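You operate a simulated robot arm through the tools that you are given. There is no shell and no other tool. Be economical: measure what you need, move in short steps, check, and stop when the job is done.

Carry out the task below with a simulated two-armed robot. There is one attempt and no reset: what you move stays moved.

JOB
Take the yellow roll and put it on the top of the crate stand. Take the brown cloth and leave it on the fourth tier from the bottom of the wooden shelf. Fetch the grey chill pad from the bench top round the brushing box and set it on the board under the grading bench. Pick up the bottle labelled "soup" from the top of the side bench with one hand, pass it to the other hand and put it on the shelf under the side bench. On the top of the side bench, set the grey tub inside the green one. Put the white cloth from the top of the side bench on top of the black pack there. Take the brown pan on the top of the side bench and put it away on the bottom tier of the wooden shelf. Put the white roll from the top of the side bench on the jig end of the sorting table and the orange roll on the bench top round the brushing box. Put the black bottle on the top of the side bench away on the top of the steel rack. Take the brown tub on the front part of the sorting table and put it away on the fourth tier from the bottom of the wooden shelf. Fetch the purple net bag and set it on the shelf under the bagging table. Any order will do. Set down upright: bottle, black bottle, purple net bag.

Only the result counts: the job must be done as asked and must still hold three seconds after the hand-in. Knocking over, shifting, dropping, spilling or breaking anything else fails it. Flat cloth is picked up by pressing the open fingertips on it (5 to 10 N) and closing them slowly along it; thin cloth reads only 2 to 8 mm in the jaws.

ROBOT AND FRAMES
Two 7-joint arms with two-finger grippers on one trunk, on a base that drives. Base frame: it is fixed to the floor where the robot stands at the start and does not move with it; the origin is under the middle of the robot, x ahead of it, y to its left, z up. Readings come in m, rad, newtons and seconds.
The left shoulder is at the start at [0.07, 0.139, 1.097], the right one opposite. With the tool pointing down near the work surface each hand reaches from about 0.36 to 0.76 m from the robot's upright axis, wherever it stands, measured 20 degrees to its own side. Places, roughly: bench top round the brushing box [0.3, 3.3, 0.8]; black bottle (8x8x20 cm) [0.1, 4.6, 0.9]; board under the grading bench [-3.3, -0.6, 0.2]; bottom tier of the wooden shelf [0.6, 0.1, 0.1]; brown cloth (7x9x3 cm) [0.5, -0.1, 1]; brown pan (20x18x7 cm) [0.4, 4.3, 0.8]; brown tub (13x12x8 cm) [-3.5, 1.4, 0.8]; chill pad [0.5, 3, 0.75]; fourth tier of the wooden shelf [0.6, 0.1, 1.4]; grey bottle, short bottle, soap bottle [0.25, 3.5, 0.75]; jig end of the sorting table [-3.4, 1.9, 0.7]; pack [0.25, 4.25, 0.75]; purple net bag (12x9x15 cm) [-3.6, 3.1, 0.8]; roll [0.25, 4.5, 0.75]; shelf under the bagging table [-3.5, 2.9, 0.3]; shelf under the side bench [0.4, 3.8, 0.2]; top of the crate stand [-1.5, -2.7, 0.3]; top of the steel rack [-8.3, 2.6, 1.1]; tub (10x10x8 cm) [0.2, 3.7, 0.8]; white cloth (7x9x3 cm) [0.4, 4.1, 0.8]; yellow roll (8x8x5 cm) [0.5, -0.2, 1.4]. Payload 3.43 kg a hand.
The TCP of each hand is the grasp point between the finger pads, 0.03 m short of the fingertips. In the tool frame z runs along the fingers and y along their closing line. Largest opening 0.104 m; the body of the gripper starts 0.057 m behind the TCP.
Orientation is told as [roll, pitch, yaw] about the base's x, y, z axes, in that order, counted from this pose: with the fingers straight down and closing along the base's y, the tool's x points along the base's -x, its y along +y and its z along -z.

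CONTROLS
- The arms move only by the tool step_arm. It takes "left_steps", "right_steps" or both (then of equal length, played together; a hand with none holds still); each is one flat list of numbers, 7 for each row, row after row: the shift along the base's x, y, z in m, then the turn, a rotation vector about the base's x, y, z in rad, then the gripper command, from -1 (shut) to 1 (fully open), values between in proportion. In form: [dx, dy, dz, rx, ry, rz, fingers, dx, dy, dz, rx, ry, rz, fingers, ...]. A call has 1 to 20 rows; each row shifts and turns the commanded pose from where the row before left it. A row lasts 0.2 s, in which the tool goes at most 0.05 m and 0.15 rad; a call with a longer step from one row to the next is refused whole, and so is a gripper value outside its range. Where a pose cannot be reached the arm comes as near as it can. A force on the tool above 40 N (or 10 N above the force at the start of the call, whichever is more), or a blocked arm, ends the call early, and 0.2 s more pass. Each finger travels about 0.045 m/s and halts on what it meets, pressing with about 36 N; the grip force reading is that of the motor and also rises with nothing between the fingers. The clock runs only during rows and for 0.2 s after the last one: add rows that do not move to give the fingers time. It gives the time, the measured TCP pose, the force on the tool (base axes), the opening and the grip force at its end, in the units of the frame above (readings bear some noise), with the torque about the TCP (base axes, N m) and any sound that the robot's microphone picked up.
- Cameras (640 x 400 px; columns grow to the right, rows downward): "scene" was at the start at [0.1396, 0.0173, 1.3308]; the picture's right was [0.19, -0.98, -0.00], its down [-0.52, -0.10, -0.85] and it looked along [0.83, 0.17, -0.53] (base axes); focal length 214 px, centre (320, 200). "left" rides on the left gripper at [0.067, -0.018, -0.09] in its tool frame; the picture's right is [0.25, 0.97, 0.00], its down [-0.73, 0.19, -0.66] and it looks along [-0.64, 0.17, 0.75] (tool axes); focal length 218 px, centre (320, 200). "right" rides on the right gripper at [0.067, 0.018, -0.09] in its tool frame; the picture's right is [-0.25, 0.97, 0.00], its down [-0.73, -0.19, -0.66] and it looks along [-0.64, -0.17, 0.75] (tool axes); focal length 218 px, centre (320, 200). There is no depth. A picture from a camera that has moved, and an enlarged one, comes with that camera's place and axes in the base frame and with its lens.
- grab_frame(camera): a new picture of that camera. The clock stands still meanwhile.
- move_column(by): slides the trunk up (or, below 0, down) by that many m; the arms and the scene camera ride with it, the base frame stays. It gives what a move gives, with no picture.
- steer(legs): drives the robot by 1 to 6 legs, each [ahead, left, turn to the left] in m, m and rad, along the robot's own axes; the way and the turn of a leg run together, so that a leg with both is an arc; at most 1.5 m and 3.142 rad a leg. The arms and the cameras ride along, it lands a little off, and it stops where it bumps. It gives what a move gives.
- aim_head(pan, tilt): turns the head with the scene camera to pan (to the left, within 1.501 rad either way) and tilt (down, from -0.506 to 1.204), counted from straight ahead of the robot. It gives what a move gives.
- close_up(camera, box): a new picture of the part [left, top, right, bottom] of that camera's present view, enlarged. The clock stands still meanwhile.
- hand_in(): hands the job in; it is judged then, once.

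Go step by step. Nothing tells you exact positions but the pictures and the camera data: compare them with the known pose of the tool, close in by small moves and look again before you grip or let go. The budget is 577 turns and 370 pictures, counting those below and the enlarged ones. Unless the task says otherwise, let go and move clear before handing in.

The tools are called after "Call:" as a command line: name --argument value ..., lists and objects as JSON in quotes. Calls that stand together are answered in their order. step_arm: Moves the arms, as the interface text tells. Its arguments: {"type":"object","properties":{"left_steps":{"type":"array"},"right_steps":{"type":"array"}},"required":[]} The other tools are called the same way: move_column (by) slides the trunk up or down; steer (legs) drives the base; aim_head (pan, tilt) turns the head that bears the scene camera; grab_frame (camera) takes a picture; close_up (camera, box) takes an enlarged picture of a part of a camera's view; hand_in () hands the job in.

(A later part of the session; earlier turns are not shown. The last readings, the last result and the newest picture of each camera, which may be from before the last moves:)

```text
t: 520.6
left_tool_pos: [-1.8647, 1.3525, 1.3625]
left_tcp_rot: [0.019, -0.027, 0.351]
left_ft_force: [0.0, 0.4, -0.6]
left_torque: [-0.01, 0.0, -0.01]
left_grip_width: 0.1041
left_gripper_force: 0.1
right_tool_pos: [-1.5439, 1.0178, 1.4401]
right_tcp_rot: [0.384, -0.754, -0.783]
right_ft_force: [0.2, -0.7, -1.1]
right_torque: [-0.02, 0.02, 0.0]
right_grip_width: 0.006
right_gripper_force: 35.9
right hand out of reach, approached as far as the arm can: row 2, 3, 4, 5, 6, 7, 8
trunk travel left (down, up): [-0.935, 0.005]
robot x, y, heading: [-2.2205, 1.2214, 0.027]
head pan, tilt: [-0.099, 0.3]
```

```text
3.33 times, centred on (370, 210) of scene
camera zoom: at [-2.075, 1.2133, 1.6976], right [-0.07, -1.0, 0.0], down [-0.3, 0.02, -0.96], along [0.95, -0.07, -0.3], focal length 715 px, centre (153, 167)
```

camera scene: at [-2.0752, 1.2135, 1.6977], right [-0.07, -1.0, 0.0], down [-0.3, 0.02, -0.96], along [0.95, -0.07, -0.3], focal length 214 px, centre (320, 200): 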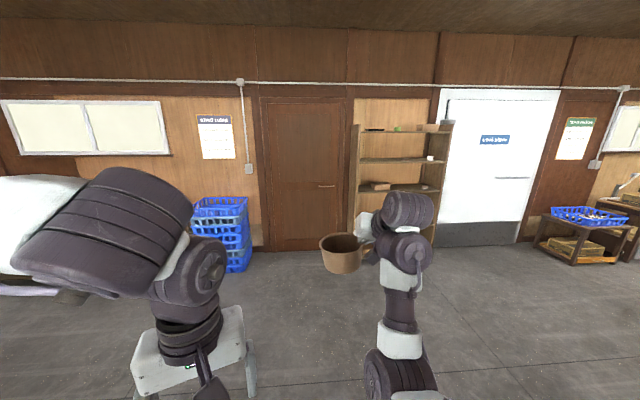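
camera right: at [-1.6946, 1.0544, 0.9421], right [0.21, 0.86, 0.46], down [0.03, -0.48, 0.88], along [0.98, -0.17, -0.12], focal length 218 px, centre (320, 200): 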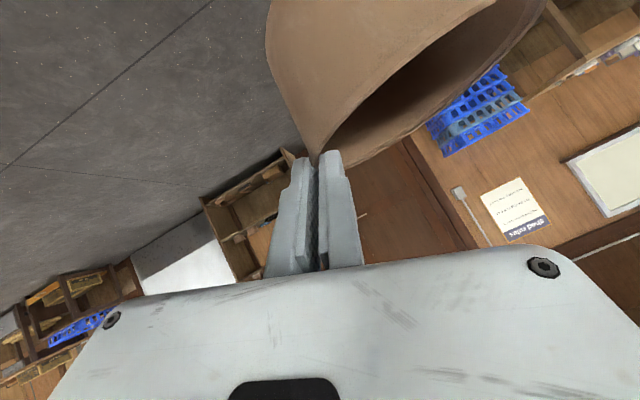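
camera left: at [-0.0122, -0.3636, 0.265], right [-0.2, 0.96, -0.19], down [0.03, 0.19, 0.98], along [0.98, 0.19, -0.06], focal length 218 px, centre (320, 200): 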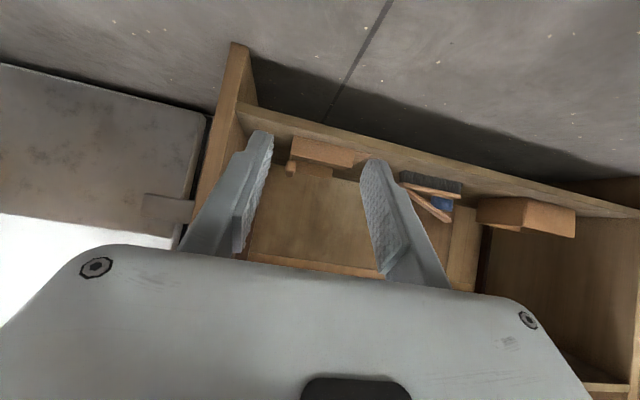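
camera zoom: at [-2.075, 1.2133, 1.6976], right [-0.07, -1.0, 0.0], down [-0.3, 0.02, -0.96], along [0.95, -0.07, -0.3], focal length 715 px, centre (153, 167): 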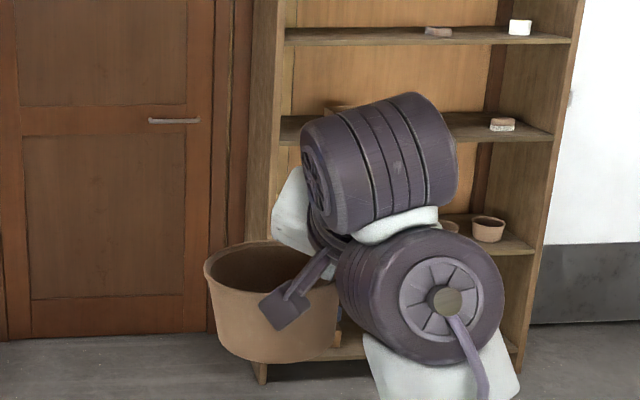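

The right arm's elbow posture blocks this height. Plan: set the tub on the free part of tier 3 with the right hand, then lift it to tier 4 with the left hand. I drive toward the shelf and lower the trunk.

Call:
steer --legs '[[0, 0, -0.025], [0.8, -0.55, 0], [0.75, -0.55, 0]]'

Call:
move_column --by -0.29

Call:
aim_head --pan 0 --tilt 0.4

Call:
grab_frame --camera "scene"

```text
t: 530.5
left_tool_pos: [-0.3045, 0.2665, 1.3636]
left_tcp_rot: [0.017, -0.028, 0.351]
left_ft_force: [-0.3, 0.3, -0.3]
left_torque: [0.01, -0.06, 0.01]
left_grip_width: 0.1039
left_gripper_force: 0.1
right_tool_pos: [0.0164, -0.0684, 1.4409]
right_tcp_rot: [0.387, -0.756, -0.783]
right_ft_force: [0.3, -0.1, -0.7]
right_torque: [-0.06, 0.04, 0.01]
right_grip_width: 0.0062
right_gripper_force: 35.5
trunk travel left (down, up): [-0.935, 0.005]
robot x, y, heading: [-0.66, 0.1314, 0.029]
head pan, tilt: [-0.099, 0.3]
```

```text
t: 533.5
left_tool_pos: [-0.3044, 0.2654, 1.0733]
left_tcp_rot: [0.018, -0.028, 0.35]
left_ft_force: [0.1, 0.1, 1.0]
left_torque: [0.0, 0.01, -0.02]
left_grip_width: 0.1042
left_gripper_force: 0.0
right_tool_pos: [0.0177, -0.0697, 1.1502]
right_tcp_rot: [0.385, -0.754, -0.784]
right_ft_force: [0.0, -0.6, -0.5]
right_torque: [-0.04, 0.04, -0.02]
right_grip_width: 0.0061
right_gripper_force: 36.0
trunk travel left (down, up): [-0.645, 0.295]
robot x, y, heading: [-0.6584, 0.1293, 0.025]
head pan, tilt: [-0.099, 0.3]
```

```text
t: 534.1
left_tool_pos: [-0.3046, 0.2663, 1.073]
left_tcp_rot: [0.019, -0.029, 0.352]
left_ft_force: [-0.5, -0.2, -0.4]
left_torque: [-0.05, -0.01, -0.01]
left_grip_width: 0.1041
left_gripper_force: 0.0
right_tool_pos: [0.0174, -0.0716, 1.1506]
right_tcp_rot: [0.386, -0.754, -0.783]
right_ft_force: [-0.8, -0.3, -0.3]
right_torque: [-0.04, 0.03, -0.03]
right_grip_width: 0.0064
right_gripper_force: 35.8
trunk travel left (down, up): [-0.645, 0.295]
robot x, y, heading: [-0.6548, 0.132, 0.026]
head pan, tilt: [0.0, 0.4]
```

```text
145 pictures are left
camera scene: at [-0.5147, 0.1349, 1.3985], right [0.03, -1.0, 0.0], down [-0.39, -0.01, -0.92], along [0.92, 0.02, -0.39], focal length 214 px, centre (320, 200)
```

scene: 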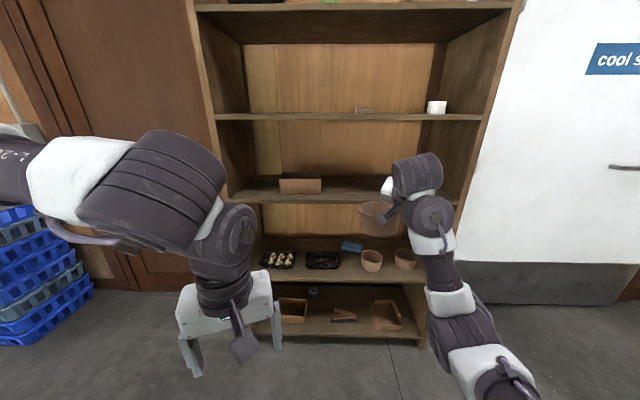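

Tier 3 has room between the box (y>0.155) and the brush (y<-0.27). I drive in so the tub comes over (0.50, 0.035).

Call:
steer --legs '[[0.3, 0.05, -0.025]]'

Call:
grab_frame --camera "scene"

Call:
grab_frame --camera "right"

```text
t: 536.2
left_tool_pos: [-0.0011, 0.3077, 1.0723]
left_tcp_rot: [0.02, -0.028, 0.323]
left_ft_force: [-0.2, -0.9, -0.1]
left_torque: [0.01, 0.03, -0.02]
left_grip_width: 0.104
left_gripper_force: 0.0
right_tool_pos: [0.3099, -0.0364, 1.1519]
right_tcp_rot: [0.386, -0.756, -0.813]
right_ft_force: [1.0, -0.7, -0.9]
right_torque: [-0.05, 0.03, -0.01]
right_grip_width: 0.0062
right_gripper_force: 36.1
trunk travel left (down, up): [-0.645, 0.295]
robot x, y, heading: [-0.3601, 0.1842, -0.003]
head pan, tilt: [0.0, 0.4]
```

```text
144 pictures are left
camera scene: at [-0.2161, 0.1836, 1.3985], right [0.0, -1.0, 0.0], down [-0.39, 0.0, -0.92], along [0.92, 0.0, -0.39], focal length 214 px, centre (320, 200)
```

scene: 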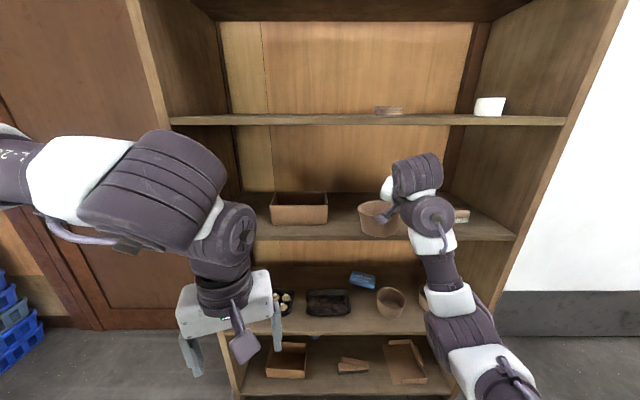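

```text
143 pictures are left
camera right: at [0.2214, 0.0317, 1.1713], right [0.61, 0.66, 0.44], down [-0.2, -0.41, 0.89], along [0.77, -0.63, -0.12], focal length 218 px, centre (320, 200)
```

right: 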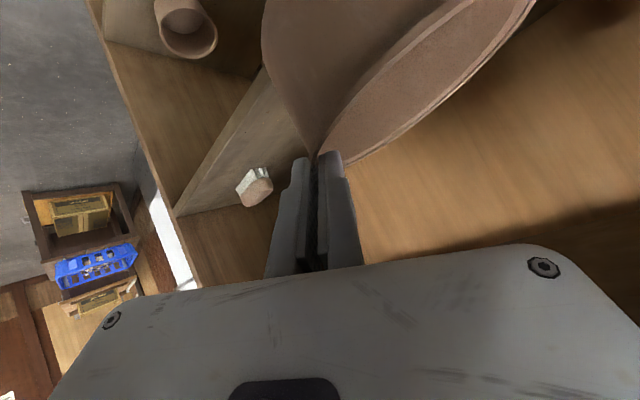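

The wrist stays well clear of the brush. I drive the last 15 cm and lower.

Call:
steer --legs '[[0.15, 0.025, 0]]'

Call:
move_column --by -0.03

Call:
close_up --camera "scene" --box '[260, 150, 480, 290]'

```text
t: 537.6
left_tool_pos: [0.1441, 0.3313, 1.0737]
left_tcp_rot: [0.019, -0.031, 0.32]
left_ft_force: [-0.2, 0.3, 0.0]
left_torque: [-0.01, -0.01, -0.03]
left_grip_width: 0.1042
left_gripper_force: 0.1
right_tool_pos: [0.4557, -0.014, 1.152]
right_tcp_rot: [0.389, -0.754, -0.815]
right_ft_force: [1.0, 0.7, -1.1]
right_torque: [-0.01, -0.04, -0.01]
right_grip_width: 0.0062
right_gripper_force: 35.9
trunk travel left (down, up): [-0.645, 0.295]
robot x, y, heading: [-0.2141, 0.2097, -0.006]
head pan, tilt: [0.0, 0.4]
```

```text
t: 538.3
left_tool_pos: [0.1455, 0.3319, 1.0429]
left_tcp_rot: [0.02, -0.028, 0.32]
left_ft_force: [-0.6, -0.4, 0.1]
left_torque: [0.02, -0.01, 0.02]
left_grip_width: 0.1042
left_gripper_force: 0.1
right_tool_pos: [0.458, -0.0123, 1.1209]
right_tcp_rot: [0.385, -0.754, -0.815]
right_ft_force: [0.0, -0.4, -1.0]
right_torque: [-0.05, 0.03, 0.02]
right_grip_width: 0.006
right_gripper_force: 35.8
trunk travel left (down, up): [-0.615, 0.325]
robot x, y, heading: [-0.213, 0.206, -0.005]
head pan, tilt: [0.0, 0.4]
```

```text
2.86 times, centred on (370, 220) of scene
camera zoom: at [-0.0686, 0.2074, 1.3684], right [0.0, -1.0, 0.0], down [-0.39, 0.0, -0.92], along [0.92, 0.0, -0.39], focal length 613 px, centre (177, 143)
```

zoom: 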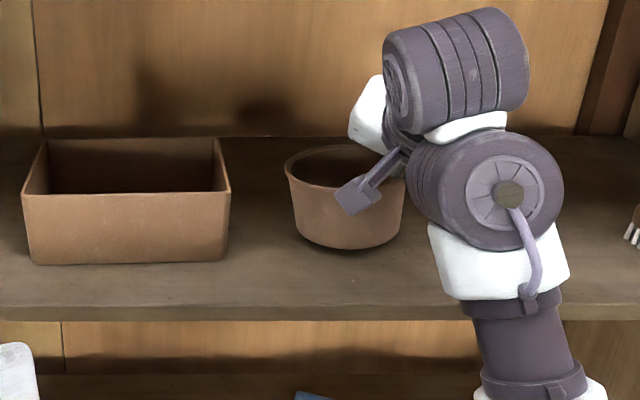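

Call:
move_column --by -0.012

Call:
step_arm --right_steps '[0, 0, -0.004, 0, 0, 0, -1, 0, 0, 0, 0, 0, 0, -1]'

```text
t: 538.9
left_tool_pos: [0.146, 0.331, 1.0311]
left_tcp_rot: [0.018, -0.03, 0.319]
left_ft_force: [-0.4, 0.3, 0.0]
left_torque: [0.03, 0.0, 0.02]
left_grip_width: 0.104
left_gripper_force: 0.0
right_tool_pos: [0.4573, -0.0138, 1.1094]
right_tcp_rot: [0.387, -0.753, -0.814]
right_ft_force: [1.6, -0.7, 0.9]
right_torque: [0.05, -0.22, -0.12]
right_grip_width: 0.0062
right_gripper_force: 35.6
trunk travel left (down, up): [-0.603, 0.337]
robot x, y, heading: [-0.215, 0.2053, -0.007]
head pan, tilt: [0.0, 0.4]
```

```text
t: 539.5
left_tool_pos: [0.1462, 0.3313, 1.0312]
left_tcp_rot: [0.02, -0.028, 0.319]
left_ft_force: [0.4, -0.2, 0.1]
left_torque: [-0.01, 0.02, 0.03]
left_grip_width: 0.1041
left_gripper_force: 0.1
right_tool_pos: [0.4578, -0.0115, 1.1046]
right_tcp_rot: [0.385, -0.753, -0.816]
right_ft_force: [-1.4, 2.0, 0.5]
right_torque: [0.12, 0.0, 0.36]
right_grip_width: 0.0058
right_gripper_force: 36.2
trunk travel left (down, up): [-0.603, 0.337]
robot x, y, heading: [-0.2166, 0.2063, -0.006]
head pan, tilt: [0.0, 0.4]
```

Call:
step_arm --right_steps '[0, 0, -0.004, 0, 0, 0, -1, 0, 0, -0.002, 0, 0, 0, -1, 0, 0, 0, 0, 0, 0, -1]'

Call:
close_up --camera "scene" --box '[260, 150, 480, 290]'

```text
t: 540.3
left_tool_pos: [0.1433, 0.3321, 1.0323]
left_tcp_rot: [0.017, -0.029, 0.319]
left_ft_force: [-0.2, 0.4, 0.1]
left_torque: [0.0, 0.02, 0.04]
left_grip_width: 0.1039
left_gripper_force: 0.1
right_tool_pos: [0.4532, -0.0127, 1.103]
right_tcp_rot: [0.393, -0.76, -0.821]
right_ft_force: [-0.2, 1.0, 22.9]
right_torque: [0.21, -0.39, -0.22]
right_grip_width: 0.0059
right_gripper_force: 36.0
trunk travel left (down, up): [-0.603, 0.337]
robot x, y, heading: [-0.2159, 0.2086, -0.006]
head pan, tilt: [0.0, 0.4]
```

```text
2.86 times, centred on (370, 220) of scene
camera zoom: at [-0.0724, 0.2085, 1.3571], right [0.0, -1.0, 0.0], down [-0.39, 0.0, -0.92], along [0.92, 0.0, -0.39], focal length 613 px, centre (177, 143)
```

zoom: 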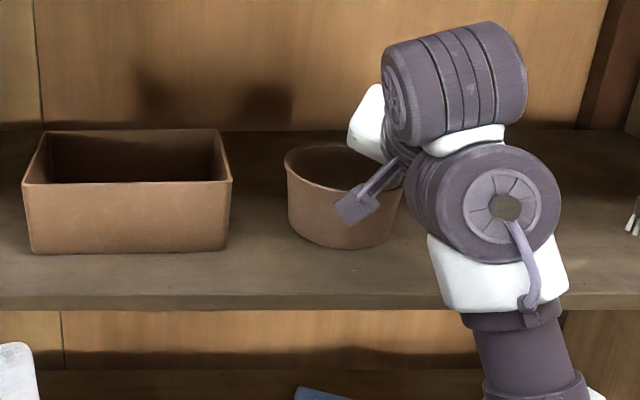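

The tub stands on tier 3. I ease off, open, and lift the right hand clear.

Call:
step_arm --right_steps '[0, 0, 0.003, 0, 0, 0, -0.8, 0, 0, 0, 0, 0, 0, -0.6, 0, 0, 0, 0, 0, 0, -0.4, 0, 0, 0, 0, 0, 0, -0.4, 0, 0, 0.015, 0, 0, 0, -0.4, -0.005, 0, 0.025, 0, 0, 0, -0.4, -0.02, 0, 0.02, 0, 0, 0, -0.4]'

Call:
grab_frame --camera "right"

Call:
close_up --camera "scene" --box '[260, 150, 480, 290]'

```text
t: 541.9
left_tool_pos: [0.1448, 0.3308, 1.0316]
left_tcp_rot: [0.021, -0.028, 0.319]
left_ft_force: [-0.8, -0.5, 0.8]
left_torque: [-0.02, 0.01, 0.03]
left_grip_width: 0.1039
left_gripper_force: 0.1
right_tool_pos: [0.4587, -0.0142, 1.1123]
right_tcp_rot: [0.384, -0.756, -0.815]
right_ft_force: [1.0, 0.5, 0.5]
right_torque: [0.02, 0.01, 0.0]
right_grip_width: 0.0312
right_gripper_force: 0.0
right hand out of reach, approached as far as the arm can: row 5, 6, 7
trunk travel left (down, up): [-0.603, 0.337]
robot x, y, heading: [-0.2146, 0.2069, -0.008]
head pan, tilt: [0.0, 0.4]
```

```text
140 pictures are left
camera right: at [0.3693, 0.0538, 1.1328], right [0.61, 0.66, 0.44], down [-0.2, -0.41, 0.89], along [0.77, -0.63, -0.12], focal length 218 px, centre (320, 200)
```

right: 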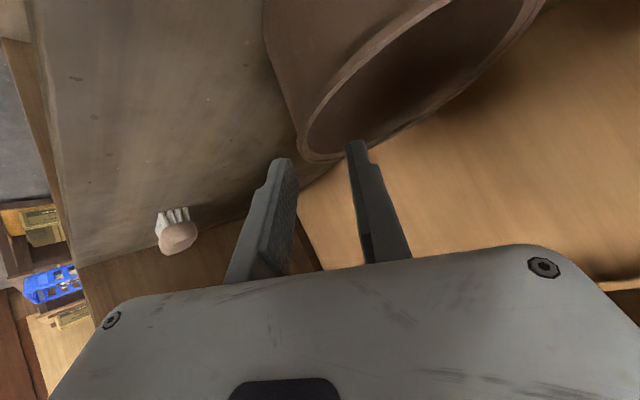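

```text
2.86 times, centred on (370, 220) of scene
camera zoom: at [-0.0691, 0.2075, 1.3565], right [0.0, -1.0, 0.0], down [-0.39, 0.0, -0.92], along [0.92, 0.0, -0.39], focal length 613 px, centre (177, 143)
```

zoom: 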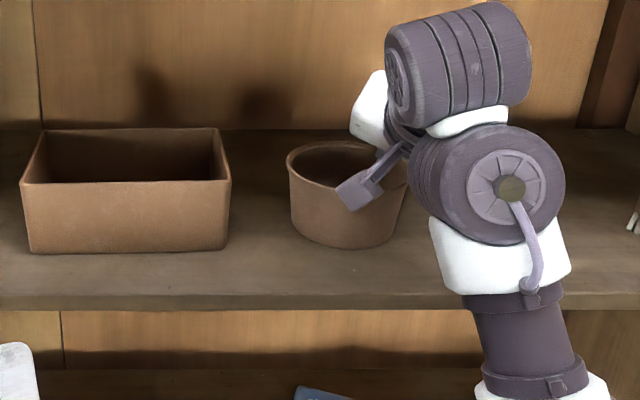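

The arm itself cannot rise, so I lift with the trunk, then back out.

Call:
move_column --by 0.06

Call:
grab_frame --camera "right"

```text
t: 542.9
left_tool_pos: [0.1458, 0.3311, 1.0906]
left_tcp_rot: [0.018, -0.028, 0.32]
left_ft_force: [-0.3, -0.2, 0.7]
left_torque: [0.0, 0.04, -0.01]
left_grip_width: 0.1044
left_gripper_force: 0.1
right_tool_pos: [0.4589, -0.0149, 1.1726]
right_tcp_rot: [0.386, -0.753, -0.815]
right_ft_force: [0.2, 0.2, -0.6]
right_torque: [-0.01, 0.04, -0.01]
right_grip_width: 0.0312
right_gripper_force: 0.1
trunk travel left (down, up): [-0.663, 0.277]
robot x, y, heading: [-0.2175, 0.2065, -0.001]
head pan, tilt: [0.0, 0.4]
```

```text
138 pictures are left
camera right: at [0.3696, 0.0537, 1.1925], right [0.61, 0.66, 0.44], down [-0.2, -0.41, 0.89], along [0.77, -0.63, -0.12], focal length 218 px, centre (320, 200)
```

right: 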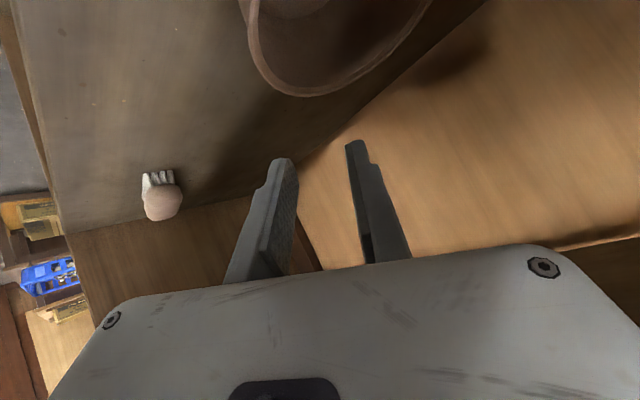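

Clear. I back out, stow the right hand upright near the body, and prepare the left hand.

Call:
steer --legs '[[-0.5, 0, 0]]'

Call:
step_arm --right_steps '[-0.015, -0.005, -0.01, 0, 0, 0.136, 0, -0.015, -0.005, -0.01, 0, 0, 0.136, 0, -0.015, -0.005, -0.01, 0, 0, 0.136, 0, -0.015, -0.005, -0.01, 0, 0, 0.136, 0, -0.015, -0.005, -0.01, 0, 0, 0.136, 1, -0.015, -0.005, -0.01, 0, 0, 0.136, 1, -0.015, 0, 0, 0, 0.126, 0, 1, -0.015, 0, 0, 0, 0.126, 0, 1, -0.015, 0, 0, 0, 0.126, 0, 1, -0.015, 0, 0, 0, 0.126, 0, 1, -0.015, 0, 0, 0, 0.126, 0, 1, -0.015, 0, 0, 0, 0.126, 0, 1, 0, 0, 0, -0.129, 0, 0, 1, 0, 0, 0, -0.129, 0, 0, 1, 0, 0, 0, -0.129, 0, 0, 1]'

Call:
grab_frame --camera "scene"

```text
t: 545.8
left_tool_pos: [-0.3512, 0.3335, 1.0912]
left_tcp_rot: [0.018, -0.028, 0.318]
left_ft_force: [0.3, 0.2, -1.1]
left_torque: [0.0, 0.01, -0.03]
left_grip_width: 0.104
left_gripper_force: 0.1
right_tool_pos: [-0.0395, -0.0138, 1.1724]
right_tcp_rot: [0.385, -0.755, -0.814]
right_ft_force: [-0.1, -0.1, -0.1]
right_torque: [0.02, -0.01, 0.01]
right_grip_width: 0.031
right_gripper_force: 0.1
trunk travel left (down, up): [-0.663, 0.277]
robot x, y, heading: [-0.7087, 0.213, -0.006]
head pan, tilt: [0.0, 0.4]
```

```text
t: 547.8
left_tool_pos: [-0.3513, 0.3327, 1.0911]
left_tcp_rot: [0.02, -0.027, 0.318]
left_ft_force: [0.1, -0.3, 0.0]
left_torque: [-0.01, 0.02, 0.01]
left_grip_width: 0.1041
left_gripper_force: 0.0
right_tool_pos: [-0.1961, 0.0176, 0.9037]
right_tcp_rot: [0.204, -0.539, -0.059]
right_ft_force: [-0.2, -0.3, -0.2]
right_torque: [0.0, -0.03, 0.02]
right_grip_width: 0.1039
right_gripper_force: 0.1
right hand out of reach, approached as far as the arm can: row 1, 2, 3, 4, 5, 6, 7, 8, 9
trunk travel left (down, up): [-0.663, 0.277]
robot x, y, heading: [-0.7099, 0.2124, -0.003]
head pan, tilt: [0.0, 0.4]
stopped in row 9 (right hand): the arm was blocked; the commanded pose is now the measured one
```

```text
137 pictures are left
camera scene: at [-0.5663, 0.2082, 1.4165], right [-0.01, -1.0, 0.0], down [-0.39, 0.0, -0.92], along [0.92, 0.0, -0.39], focal length 214 px, centre (320, 200)
```

scene: 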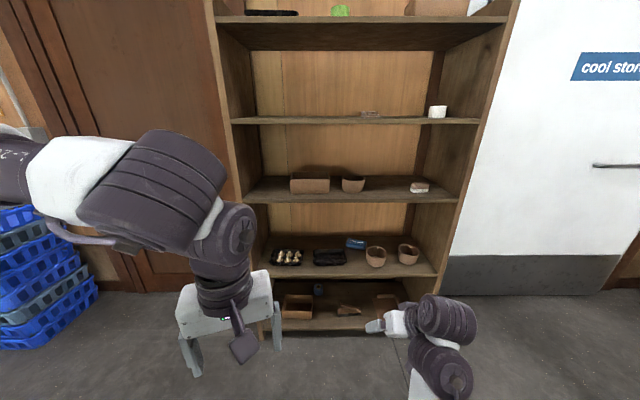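

The tub stands beside the box on tier 3. I continue stowing the right hand outward.

Call:
step_arm --right_steps '[0, -0.03, 0.01, 0, 0.1, -0.05, 1, 0, -0.03, 0.01, 0, 0.1, -0.05, 1, 0, -0.03, 0.01, -0.05, 0.1, -0.05, 1, 0, -0.03, 0.01, -0.05, 0.1, -0.05, 1, 0, -0.02, 0.01, -0.05, 0.1, -0.05, 1, -0.01, 0, 0, -0.05, 0, -0.1, 1, -0.01, 0, 0, 0, 0, -0.1, 1, -0.01, 0, 0, 0, 0, -0.1, 1]'

Call:
grab_frame --camera "scene"

```text
t: 549.6
left_tool_pos: [-0.3516, 0.3345, 1.091]
left_tcp_rot: [0.019, -0.028, 0.32]
left_ft_force: [0.6, 0.2, 0.2]
left_torque: [0.01, -0.01, 0.01]
left_grip_width: 0.1041
left_gripper_force: 0.0
right_tool_pos: [-0.2682, -0.0296, 0.8365]
right_tcp_rot: [0.052, -0.4, -0.369]
right_ft_force: [0.2, -0.7, 0.5]
right_torque: [0.0, -0.02, -0.01]
right_grip_width: 0.1041
right_gripper_force: 0.0
right hand out of reach, approached as far as the arm can: row 1, 2, 3, 4, 5
trunk travel left (down, up): [-0.663, 0.277]
robot x, y, heading: [-0.7109, 0.2089, -0.008]
head pan, tilt: [0.0, 0.4]
```

```text
136 pictures are left
camera scene: at [-0.5663, 0.21, 1.4164], right [-0.01, -1.0, 0.0], down [-0.39, 0.0, -0.92], along [0.92, -0.01, -0.39], focal length 214 px, centre (320, 200)
```

scene: 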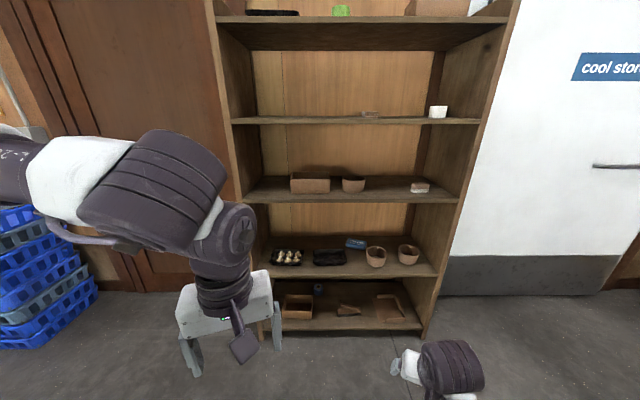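

Right hand stowed. Now I lower the trunk and tilt the left hand forward with a +0.25 roll to match the tub wall.

Call:
move_column --by -0.18

Call:
step_arm --left_steps '[0.01, 0, 0.01, 0, 0, -0.107, 0.5, 0.01, 0, 0.01, 0, 0, -0.107, 0, 0.01, 0, 0.01, 0, 0, -0.107, 0, 0.015, -0.005, 0.03, 0, -0.133, 0, 0, 0.015, -0.005, 0.03, 0, -0.133, 0, 0, 0.015, -0.005, 0.03, 0, -0.133, 0, 0, 0.015, -0.005, 0.03, 0, -0.133, 0, 0, 0.015, -0.005, 0.03, 0, -0.133, 0, 0, 0.015, -0.005, 0.03, 0, -0.133, 0, 0, 0.01, 0, 0.01, 0.12, 0, 0, 0, 0.01, 0, 0.01, 0.12, 0, 0, 0]'

Call:
grab_frame --camera "left"

Call:
grab_frame --camera "scene"

```text
t: 551.6
left_tool_pos: [-0.352, 0.3355, 0.9108]
left_tcp_rot: [0.021, -0.028, 0.32]
left_ft_force: [0.6, -0.1, -0.9]
left_torque: [0.0, 0.0, -0.02]
left_grip_width: 0.104
left_gripper_force: 0.0
right_tool_pos: [-0.2696, -0.0285, 0.6577]
right_tcp_rot: [0.055, -0.401, -0.368]
right_ft_force: [-0.7, 0.3, -0.3]
right_torque: [0.02, 0.0, 0.04]
right_grip_width: 0.1039
right_gripper_force: 0.1
trunk travel left (down, up): [-0.483, 0.457]
robot x, y, heading: [-0.7108, 0.2074, -0.0]
head pan, tilt: [0.0, 0.4]
```

```text
t: 554.0
left_tool_pos: [-0.2334, 0.3018, 1.1085]
left_tcp_rot: [0.023, -0.827, -0.004]
left_ft_force: [-0.1, -0.1, 0.6]
left_torque: [-0.01, 0.01, 0.03]
left_grip_width: 0.0518
left_gripper_force: 0.2
left hand out of reach, approached as far as the arm can: row 3, 9, 10, 11
right_tool_pos: [-0.2689, -0.0291, 0.6568]
right_tcp_rot: [0.054, -0.402, -0.368]
right_ft_force: [0.2, 0.2, 0.6]
right_torque: [-0.02, 0.02, 0.04]
right_grip_width: 0.1038
right_gripper_force: 0.1
trunk travel left (down, up): [-0.483, 0.457]
robot x, y, heading: [-0.7133, 0.21, -0.007]
head pan, tilt: [0.0, 0.4]
```

```text
135 pictures are left
camera left: at [-0.3443, 0.283, 1.1196], right [-0.18, 0.97, -0.17], down [0.01, 0.18, 0.98], along [0.98, 0.18, -0.04], focal length 218 px, centre (320, 200)
```

left: 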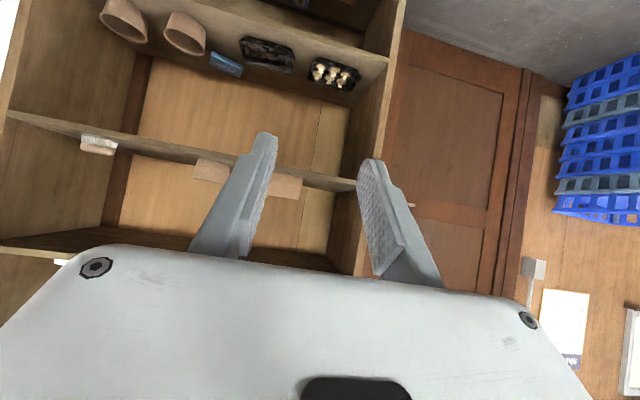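

```text
134 pictures are left
camera scene: at [-0.5664, 0.2095, 1.2365], right [-0.01, -1.0, 0.0], down [-0.39, 0.0, -0.92], along [0.92, -0.01, -0.39], focal length 214 px, centre (320, 200)
```

scene: 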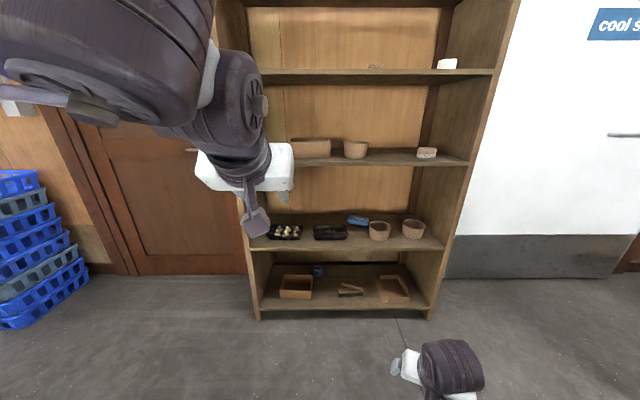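

The posture is the good elbow-up one. I move the base so the left hand lines up with the tub's -y wall, then apply the roll.

Call:
steer --legs '[[0.4, -0.33, 0]]'

Call:
step_arm --left_steps '[0.02, 0, 0.01, 0.06, 0, 0, 0, 0.02, 0, 0.01, 0.06, 0, 0, 0, 0.02, 0, 0.01, 0.06, 0, 0, 0, 0.02, 0, 0.01, 0.06, 0, 0, 0, 0, 0, 0, 0, 0, 0, 0]'

Call:
grab_frame --camera "left"

Call:
grab_frame --camera "scene"

```text
t: 557.1
left_tool_pos: [0.1756, -0.0309, 1.1094]
left_tcp_rot: [0.025, -0.825, -0.009]
left_ft_force: [0.1, -0.5, -0.4]
left_torque: [0.03, 0.0, -0.01]
left_grip_width: 0.0518
left_gripper_force: 0.0
right_tool_pos: [0.1373, -0.3613, 0.6569]
right_tcp_rot: [0.054, -0.402, -0.37]
right_ft_force: [-0.1, 0.9, 0.7]
right_torque: [0.01, -0.01, 0.0]
right_grip_width: 0.104
right_gripper_force: 0.1
trunk travel left (down, up): [-0.483, 0.457]
robot x, y, heading: [-0.299, -0.1219, -0.012]
head pan, tilt: [0.0, 0.4]
```

```text
t: 558.3
left_tool_pos: [0.1745, -0.0316, 1.1082]
left_tcp_rot: [0.022, -0.824, -0.006]
left_ft_force: [0.2, 0.6, 0.3]
left_torque: [0.02, -0.01, -0.01]
left_grip_width: 0.0522
left_gripper_force: 0.0
left hand out of reach, approached as far as the arm can: row 1, 2, 3, 4
right_tool_pos: [0.1391, -0.3612, 0.6586]
right_tcp_rot: [0.054, -0.401, -0.369]
right_ft_force: [-1.1, 0.1, 1.1]
right_torque: [-0.01, 0.0, 0.03]
right_grip_width: 0.1038
right_gripper_force: 0.0
trunk travel left (down, up): [-0.483, 0.457]
robot x, y, heading: [-0.2986, -0.1216, -0.011]
head pan, tilt: [0.0, 0.4]
```

```text
133 pictures are left
camera left: at [0.0633, -0.0491, 1.1195], right [-0.18, 0.97, -0.17], down [0.01, 0.18, 0.98], along [0.98, 0.18, -0.04], focal length 218 px, centre (320, 200)
```

left: 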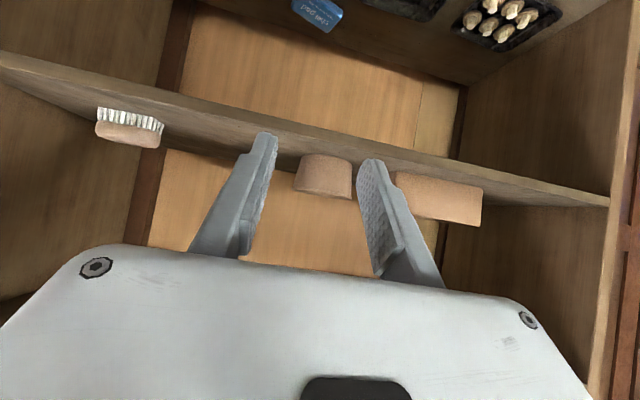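

```text
132 pictures are left
camera scene: at [-0.159, -0.122, 1.2365], right [-0.01, -1.0, 0.0], down [-0.39, 0.0, -0.92], along [0.92, -0.01, -0.39], focal length 214 px, centre (320, 200)
```

scene: 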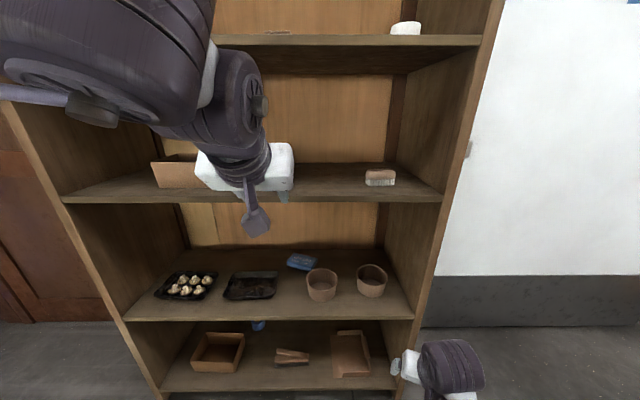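

I test forward motion without the roll.

Call:
step_arm --left_steps '[0.02, 0, -0.005, 0, 0, 0, 0, 0.02, 0, -0.005, 0, 0, 0, 0, 0.02, 0, -0.005, 0, 0, 0, 0, 0.02, 0, -0.005, 0, 0, 0, 0]'

Call:
step_arm --left_steps '[0, 0, 0, 0.06, 0, 0, 0, 0, 0, 0, 0.06, 0, 0, 0, 0, 0, 0, 0.06, 0, 0, 0]'

```text
t: 559.3
left_tool_pos: [0.2526, -0.0324, 1.0868]
left_tcp_rot: [0.02, -0.827, 0.0]
left_ft_force: [0.0, 0.1, -0.3]
left_torque: [0.01, 0.03, 0.0]
left_grip_width: 0.0522
left_gripper_force: 0.1
left hand out of reach, approached as far as the arm can: row 4
right_tool_pos: [0.1389, -0.3616, 0.6561]
right_tcp_rot: [0.054, -0.401, -0.37]
right_ft_force: [0.9, 0.5, -0.3]
right_torque: [0.04, 0.04, -0.02]
right_grip_width: 0.1041
right_gripper_force: 0.1
trunk travel left (down, up): [-0.483, 0.457]
robot x, y, heading: [-0.3033, -0.1211, -0.006]
head pan, tilt: [0.0, 0.4]
```

```text
t: 560.1
left_tool_pos: [0.2408, -0.0518, 1.071]
left_tcp_rot: [0.284, -0.809, -0.196]
left_ft_force: [-0.3, -1.3, -0.6]
left_torque: [0.0, 0.0, 0.02]
left_grip_width: 0.052
left_gripper_force: 0.2
left hand out of reach, approached as far as the arm can: row 1, 2, 3
right_tool_pos: [0.1384, -0.3606, 0.6561]
right_tcp_rot: [0.054, -0.401, -0.373]
right_ft_force: [0.3, -0.5, -0.3]
right_torque: [-0.02, 0.0, 0.0]
right_grip_width: 0.1038
right_gripper_force: 0.0
trunk travel left (down, up): [-0.483, 0.457]
robot x, y, heading: [-0.3022, -0.1187, -0.006]
head pan, tilt: [0.0, 0.4]
```

The left arm cannot roll and reach here without its elbow meeting tier 4. The right hand gripping the tub's left (+y) wall has the favourable roll, so I stow the left and bring the right arm back into its original elbow-up posture.

Call:
steer --legs '[[-0.45, 0, 0]]'

Call:
step_arm --right_steps '[-0.01, 0, 0.035, 0, 0.08, 0.03, 1, -0.01, 0, 0.035, 0, 0.08, 0.03, 1, -0.01, 0, 0.035, 0, 0.08, 0.03, 1, -0.01, 0, 0.035, 0, 0.08, 0.03, 1, -0.01, 0, 0.035, 0, 0.08, 0.03, 1, -0.01, 0, 0.035, 0, 0, 0.03, 1, -0.01, 0, 0.035, 0, 0, 0.03, 1, 0, 0.01, 0.035, 0, 0, 0.03, 1, 0, 0.01, 0.035, 0, 0, 0.03, 1, 0, 0.01, 0.035, 0, 0, 0.03, 1]' --left_steps '[-0.02, 0, 0, -0.06, 0.1, 0, 1, -0.02, 0, 0, -0.06, 0.1, 0, 1, -0.02, 0, 0, -0.06, 0.1, 0, 1, -0.02, 0, 0, -0.06, 0.1, 0, 1, -0.02, 0.01, 0, 0, 0.1, 0.05, 1, -0.02, 0.01, 0, 0, 0.1, 0.05, 1, -0.02, 0.01, 0, 0, 0.1, 0.05, 1, 0, 0.01, 0, 0, 0.1, 0.05, 1, 0, 0, 0, 0, 0, 0.05, 1, 0, 0, 0, 0, 0, 0.05, 1]'

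Call:
grab_frame --camera "scene"

```text
t: 562.8
left_tool_pos: [-0.2044, -0.048, 1.0716]
left_tcp_rot: [0.282, -0.808, -0.195]
left_ft_force: [-0.8, 0.1, -0.1]
left_torque: [-0.02, 0.03, -0.01]
left_grip_width: 0.0522
left_gripper_force: 0.1
right_tool_pos: [-0.3083, -0.3573, 0.6566]
right_tcp_rot: [0.055, -0.403, -0.373]
right_ft_force: [0.9, -1.2, -0.7]
right_torque: [-0.01, -0.02, -0.01]
right_grip_width: 0.1041
right_gripper_force: 0.0
trunk travel left (down, up): [-0.483, 0.457]
robot x, y, heading: [-0.7502, -0.1171, -0.007]
head pan, tilt: [0.0, 0.4]
```

```text
t: 565.0
left_tool_pos: [-0.3446, -0.0079, 1.0679]
left_tcp_rot: [-0.014, -0.032, 0.299]
left_ft_force: [0.6, 0.7, -0.5]
left_torque: [-0.02, 0.0, 0.0]
left_grip_width: 0.1039
left_gripper_force: 0.0
left hand out of reach, approached as far as the arm can: row 1
right_tool_pos: [-0.468, -0.3613, 0.5444]
right_tcp_rot: [-0.059, -0.019, -0.094]
right_ft_force: [-0.1, -1.0, -0.1]
right_torque: [-0.03, 0.0, 0.0]
right_grip_width: 0.1041
right_gripper_force: 0.1
right hand out of reach, approached as far as the arm can: row 1, 2, 3, 4, 5, 6, 7, 8, 9, 10
trunk travel left (down, up): [-0.483, 0.457]
robot x, y, heading: [-0.7494, -0.116, -0.008]
head pan, tilt: [0.0, 0.4]
```

```text
131 pictures are left
camera scene: at [-0.6041, -0.1184, 1.2364], right [-0.01, -1.0, 0.0], down [-0.39, 0.0, -0.92], along [0.92, -0.01, -0.39], focal length 214 px, centre (320, 200)
```

scene: 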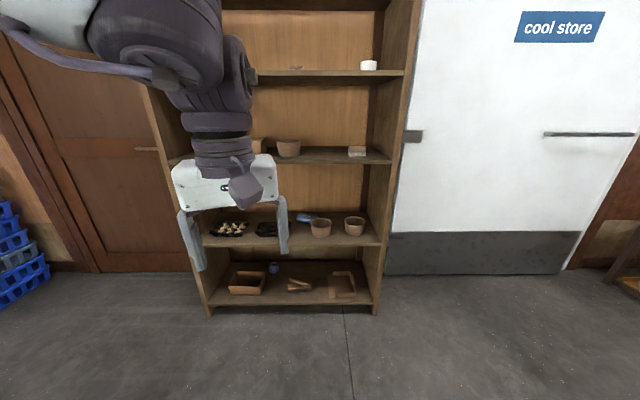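

The right hand is low near the body. I extend it forward and outward first, then raise it.

Call:
step_arm --right_steps '[0.03, -0.01, 0, 0, 0, -0.05, 1, 0.03, -0.01, 0, 0, 0, -0.05, 1, 0.03, -0.01, 0, 0, 0, -0.05, 1, 0.03, -0.01, 0, 0, 0, -0.05, 1, 0.03, -0.01, 0.02, 0, 0, -0.05, 1, 0.03, 0, 0.03, 0, 0, -0.05, 1, 0.03, 0, 0.03, 0, 0, 0, 1, 0, 0, 0.04, 0, 0, 0, 1, 0, 0, 0.04, 0, 0, 0, 1, 0, 0, 0.04, 0, 0, 0, 1, 0, 0, 0.04, 0, 0, 0, 1, 0, 0, 0.04, 0, 0, 0, 1, 0, 0, 0.04, 0, 0, 0, 1, 0, 0, 0.04, 0, 0, 0, 1, 0, 0, 0.04, 0, 0, 0, 1]'

Call:
aim_head --pan -0.5 --tilt 0.6

Call:
grab_frame --camera "scene"

```text
t: 568.2
left_tool_pos: [-0.3457, -0.0092, 1.0691]
left_tcp_rot: [-0.014, -0.033, 0.298]
left_ft_force: [-0.3, -0.6, 0.4]
left_torque: [0.02, 0.01, 0.0]
left_grip_width: 0.104
left_gripper_force: 0.0
right_tool_pos: [-0.3557, -0.4159, 0.5349]
right_tcp_rot: [-0.061, -0.017, -0.346]
right_ft_force: [1.0, -0.5, -0.7]
right_torque: [0.03, 0.01, 0.03]
right_grip_width: 0.1038
right_gripper_force: 0.1
right hand out of reach, approached as far as the arm can: row 1, 2, 5, 6, 7, 8, 9, 10, 11, 12, 13, 14, 15
trunk travel left (down, up): [-0.483, 0.457]
robot x, y, heading: [-0.7484, -0.1164, -0.01]
head pan, tilt: [0.0, 0.4]
```

```text
t: 569.1
left_tool_pos: [-0.3455, -0.0083, 1.0687]
left_tcp_rot: [-0.014, -0.034, 0.299]
left_ft_force: [-1.0, -0.6, 0.0]
left_torque: [0.01, 0.04, 0.02]
left_grip_width: 0.104
left_gripper_force: 0.0
right_tool_pos: [-0.3562, -0.4145, 0.534]
right_tcp_rot: [-0.059, -0.017, -0.346]
right_ft_force: [0.4, -0.1, 0.3]
right_torque: [0.0, 0.01, 0.04]
right_grip_width: 0.1039
right_gripper_force: 0.0
trunk travel left (down, up): [-0.483, 0.457]
robot x, y, heading: [-0.7481, -0.1173, -0.005]
head pan, tilt: [-0.499, 0.6]
```

```text
130 pictures are left
camera scene: at [-0.6198, -0.1604, 1.2183], right [-0.49, -0.87, 0.0], down [-0.49, 0.27, -0.83], along [0.72, -0.4, -0.56], focal length 214 px, centre (320, 200)
```

scene: 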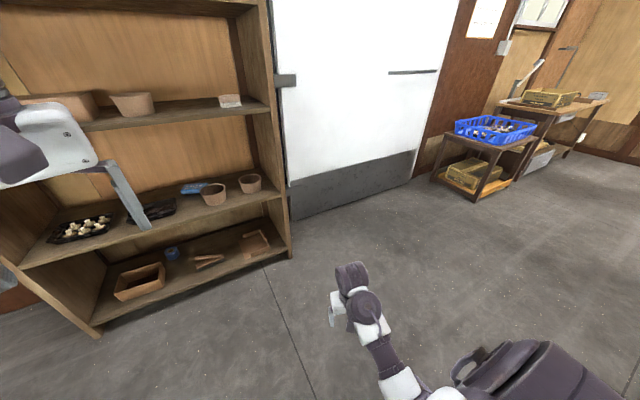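

I try raising with the hand tilted forward (which the wrist allows) and then re-tilt at height.

Call:
step_arm --right_steps '[0.02, 0, 0.01, 0, -0.13, 0.05, 1, 0.02, 0, 0.01, 0, -0.13, 0.05, 1, 0.02, 0, 0.02, 0, -0.13, 0.05, 1, 0.02, 0, 0.03, 0, -0.13, 0.05, 1, 0.02, 0, 0.03, 0, -0.13, 0.05, 1, 0.02, 0, 0.03, 0, -0.13, 0.05, 1, 0.02, 0, 0.04, 0, -0.13, 0, 1, 0.02, 0, 0.04, 0, -0.13, 0, 1, 0.02, 0, 0.04, 0, -0.1, 0, 1, 0, 0, 0.04, 0, 0, 0, 1, 0, 0, 0.04, 0, 0, 0, 1, 0, 0, 0.04, 0, 0, 0, 1, 0, 0, 0.04, 0, 0, 0, 1, 0, 0, 0.04, 0, 0, 0, 1, 0, 0, 0.04, 0, 0, 0, 1, 0, 0, 0.04, 0, 0, 0, 1]'

Call:
aim_head --pan -0.5 --tilt 0.3

Call:
grab_frame --camera "scene"

```text
t: 570.6
left_tool_pos: [-0.3449, -0.0089, 1.0681]
left_tcp_rot: [-0.013, -0.031, 0.298]
left_ft_force: [-0.2, 0.4, 0.3]
left_torque: [-0.04, -0.01, 0.01]
left_grip_width: 0.1042
left_gripper_force: 0.1
right_tool_pos: [-0.2441, -0.4941, 0.6918]
right_tcp_rot: [-0.111, -0.806, -0.009]
right_ft_force: [-0.6, -0.5, 0.3]
right_torque: [-0.01, -0.01, -0.02]
right_grip_width: 0.1039
right_gripper_force: 0.0
trunk travel left (down, up): [-0.483, 0.457]
robot x, y, heading: [-0.7484, -0.1196, -0.008]
head pan, tilt: [-0.499, 0.6]
stopped in row 7 (right hand): the arm was blocked; the commanded pose is now the measured one
```

```text
t: 571.4
left_tool_pos: [-0.3451, -0.009, 1.0674]
left_tcp_rot: [-0.015, -0.032, 0.299]
left_ft_force: [-0.1, -0.3, -0.4]
left_torque: [-0.02, 0.01, -0.02]
left_grip_width: 0.1041
left_gripper_force: 0.1
right_tool_pos: [-0.2453, -0.4945, 0.6928]
right_tcp_rot: [-0.105, -0.806, -0.008]
right_ft_force: [0.8, -0.4, 0.1]
right_torque: [0.0, -0.01, -0.02]
right_grip_width: 0.104
right_gripper_force: 0.0
trunk travel left (down, up): [-0.483, 0.457]
robot x, y, heading: [-0.7508, -0.113, -0.006]
head pan, tilt: [-0.499, 0.3]
```

```text
129 pictures are left
camera scene: at [-0.6155, -0.1632, 1.2456], right [-0.49, -0.87, 0.0], down [-0.26, 0.14, -0.95], along [0.83, -0.47, -0.3], focal length 214 px, centre (320, 200)
```

scene: 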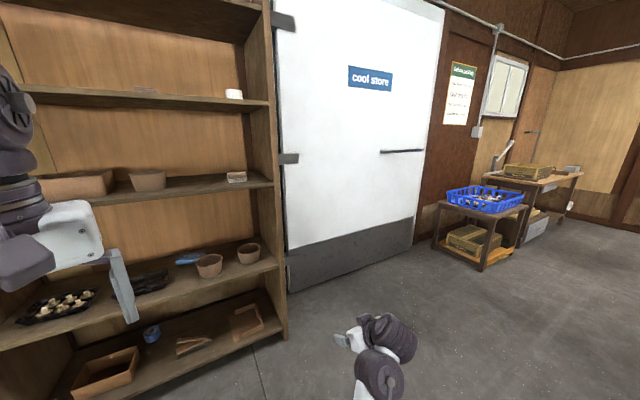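

Call:
step_arm --right_steps '[0.02, 0, 0.03, 0, -0.05, 0, 1, 0.02, 0, 0.03, 0, -0.05, 0, 1, 0.02, 0, 0.03, 0, -0.05, 0, 1, 0.02, 0, 0.04, 0, -0.05, 0, 1, 0.0, 0, 0.04, 0, -0.05, 0, 1, 0.0, 0, 0.04, 0, -0.05, 0, 1, 0, 0, 0.04, 0, 0, 0, 1, 0, 0, 0.04, 0, 0, 0, 1, 0, 0, 0.04, 0, 0, 0, 1, 0, 0, 0.04, 0, 0, 0, 1, 0, 0, 0.04, 0, 0, 0, 1]'

Call:
grab_frame --camera "scene"

```text
t: 573.8
left_tool_pos: [-0.345, -0.0092, 1.069]
left_tcp_rot: [-0.012, -0.034, 0.3]
left_ft_force: [1.3, 0.6, 0.8]
left_torque: [-0.01, -0.02, 0.0]
left_grip_width: 0.104
left_gripper_force: 0.0
right_tool_pos: [-0.1608, -0.4895, 1.0398]
right_tcp_rot: [-0.1, -1.104, -0.012]
right_ft_force: [-0.3, 0.8, -0.5]
right_torque: [0.04, 0.0, -0.01]
right_grip_width: 0.1039
right_gripper_force: 0.0
right hand out of reach, approached as far as the arm can: row 10, 11
trunk travel left (down, up): [-0.483, 0.457]
robot x, y, heading: [-0.7518, -0.1191, -0.014]
head pan, tilt: [-0.499, 0.3]
```

```text
128 pictures are left
camera scene: at [-0.6156, -0.1632, 1.2457], right [-0.49, -0.87, 0.0], down [-0.26, 0.14, -0.96], along [0.83, -0.47, -0.3], focal length 214 px, centre (320, 200)
```

scene: 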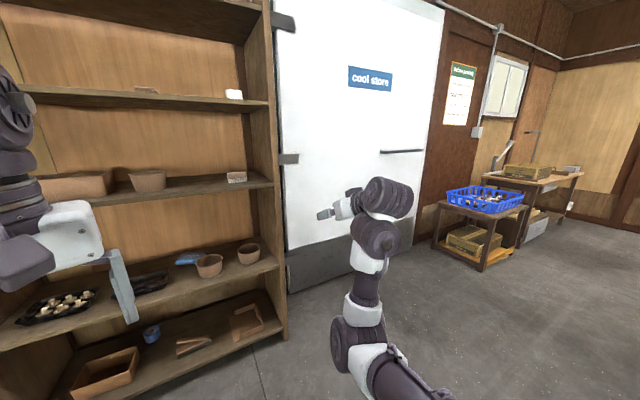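

The right arm is elbow-down now, unsuitable for the shelf. I will use the left hand without roll, exactly as with the brown cloth, and let the tub settle when set down. I re-tilt the left hand; the right hand is drawn back.

Call:
step_arm --left_steps '[0.01, 0, 0.005, 0, 0, -0.1, 0, 0.01, 0, 0.005, 0, 0, -0.1, 0, 0.01, 0, 0.005, 0, 0, -0.1, 0, 0.012, -0.005, 0.01, 0, -0.133, 0, 0, 0.012, -0.005, 0.01, 0, -0.133, 0, 0, 0.012, -0.005, 0.01, 0, -0.133, 0, 0, 0.012, -0.005, 0.01, 0, -0.133, 0, 0, 0.012, -0.005, 0.01, 0, -0.133, 0, 0, 0.012, -0.005, 0.01, 0, -0.133, 0, 0]' --right_steps '[-0.02, 0, -0.03, 0, 0, 0, 1, -0.02, 0, -0.03, 0, 0, 0, 1, -0.02, 0, -0.03, 0, 0, 0, 1, -0.02, 0, -0.03, 0, 0, 0, 1, -0.02, 0, -0.03, 0, 0, 0, 1, -0.02, 0, -0.03, 0, 0, 0, 1, -0.02, 0, -0.03, 0, 0, 0, 1, -0.02, 0, -0.03, 0, 0, 0, 1, 0, 0, 0, 0, 0, 0, 1]'

Call:
aim_head --pan 0 --tilt 0.4

Call:
grab_frame --camera "left"

```text
t: 575.8
left_tool_pos: [-0.2545, -0.078, 1.1153]
left_tcp_rot: [-0.012, -0.833, -0.003]
left_ft_force: [0.8, 0.4, -0.8]
left_torque: [-0.01, 0.0, 0.01]
left_grip_width: 0.052
left_gripper_force: 0.0
left hand out of reach, approached as far as the arm can: row 2, 3, 4, 5
right_tool_pos: [-0.2796, -0.4894, 0.8574]
right_tcp_rot: [-0.101, -1.105, -0.014]
right_ft_force: [0.1, 0.4, -0.7]
right_torque: [-0.01, -0.01, -0.01]
right_grip_width: 0.1042
right_gripper_force: 0.1
right hand out of reach, approached as far as the arm can: row 7, 8
trunk travel left (down, up): [-0.483, 0.457]
robot x, y, heading: [-0.7447, -0.1163, -0.01]
head pan, tilt: [-0.499, 0.3]
```

```text
t: 576.7
left_tool_pos: [-0.2548, -0.0771, 1.1146]
left_tcp_rot: [-0.012, -0.83, -0.004]
left_ft_force: [0.0, 0.1, 0.4]
left_torque: [-0.01, 0.01, 0.01]
left_grip_width: 0.052
left_gripper_force: 0.1
right_tool_pos: [-0.2792, -0.4887, 0.8581]
right_tcp_rot: [-0.101, -1.105, -0.012]
right_ft_force: [0.6, 0.1, -0.1]
right_torque: [-0.01, -0.02, 0.0]
right_grip_width: 0.104
right_gripper_force: 0.0
trunk travel left (down, up): [-0.483, 0.457]
robot x, y, heading: [-0.7466, -0.1167, -0.011]
head pan, tilt: [0.0, 0.4]
```

```text
127 pictures are left
camera left: at [-0.3658, -0.0925, 1.1263], right [-0.16, 0.97, -0.19], down [0.01, 0.2, 0.98], along [0.99, 0.15, -0.04], focal length 218 px, centre (320, 200)
```

left: 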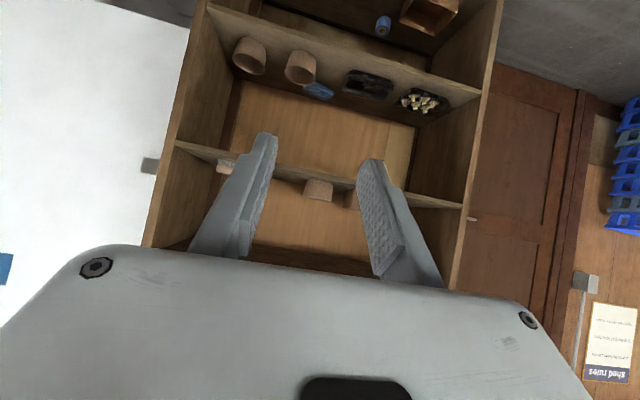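

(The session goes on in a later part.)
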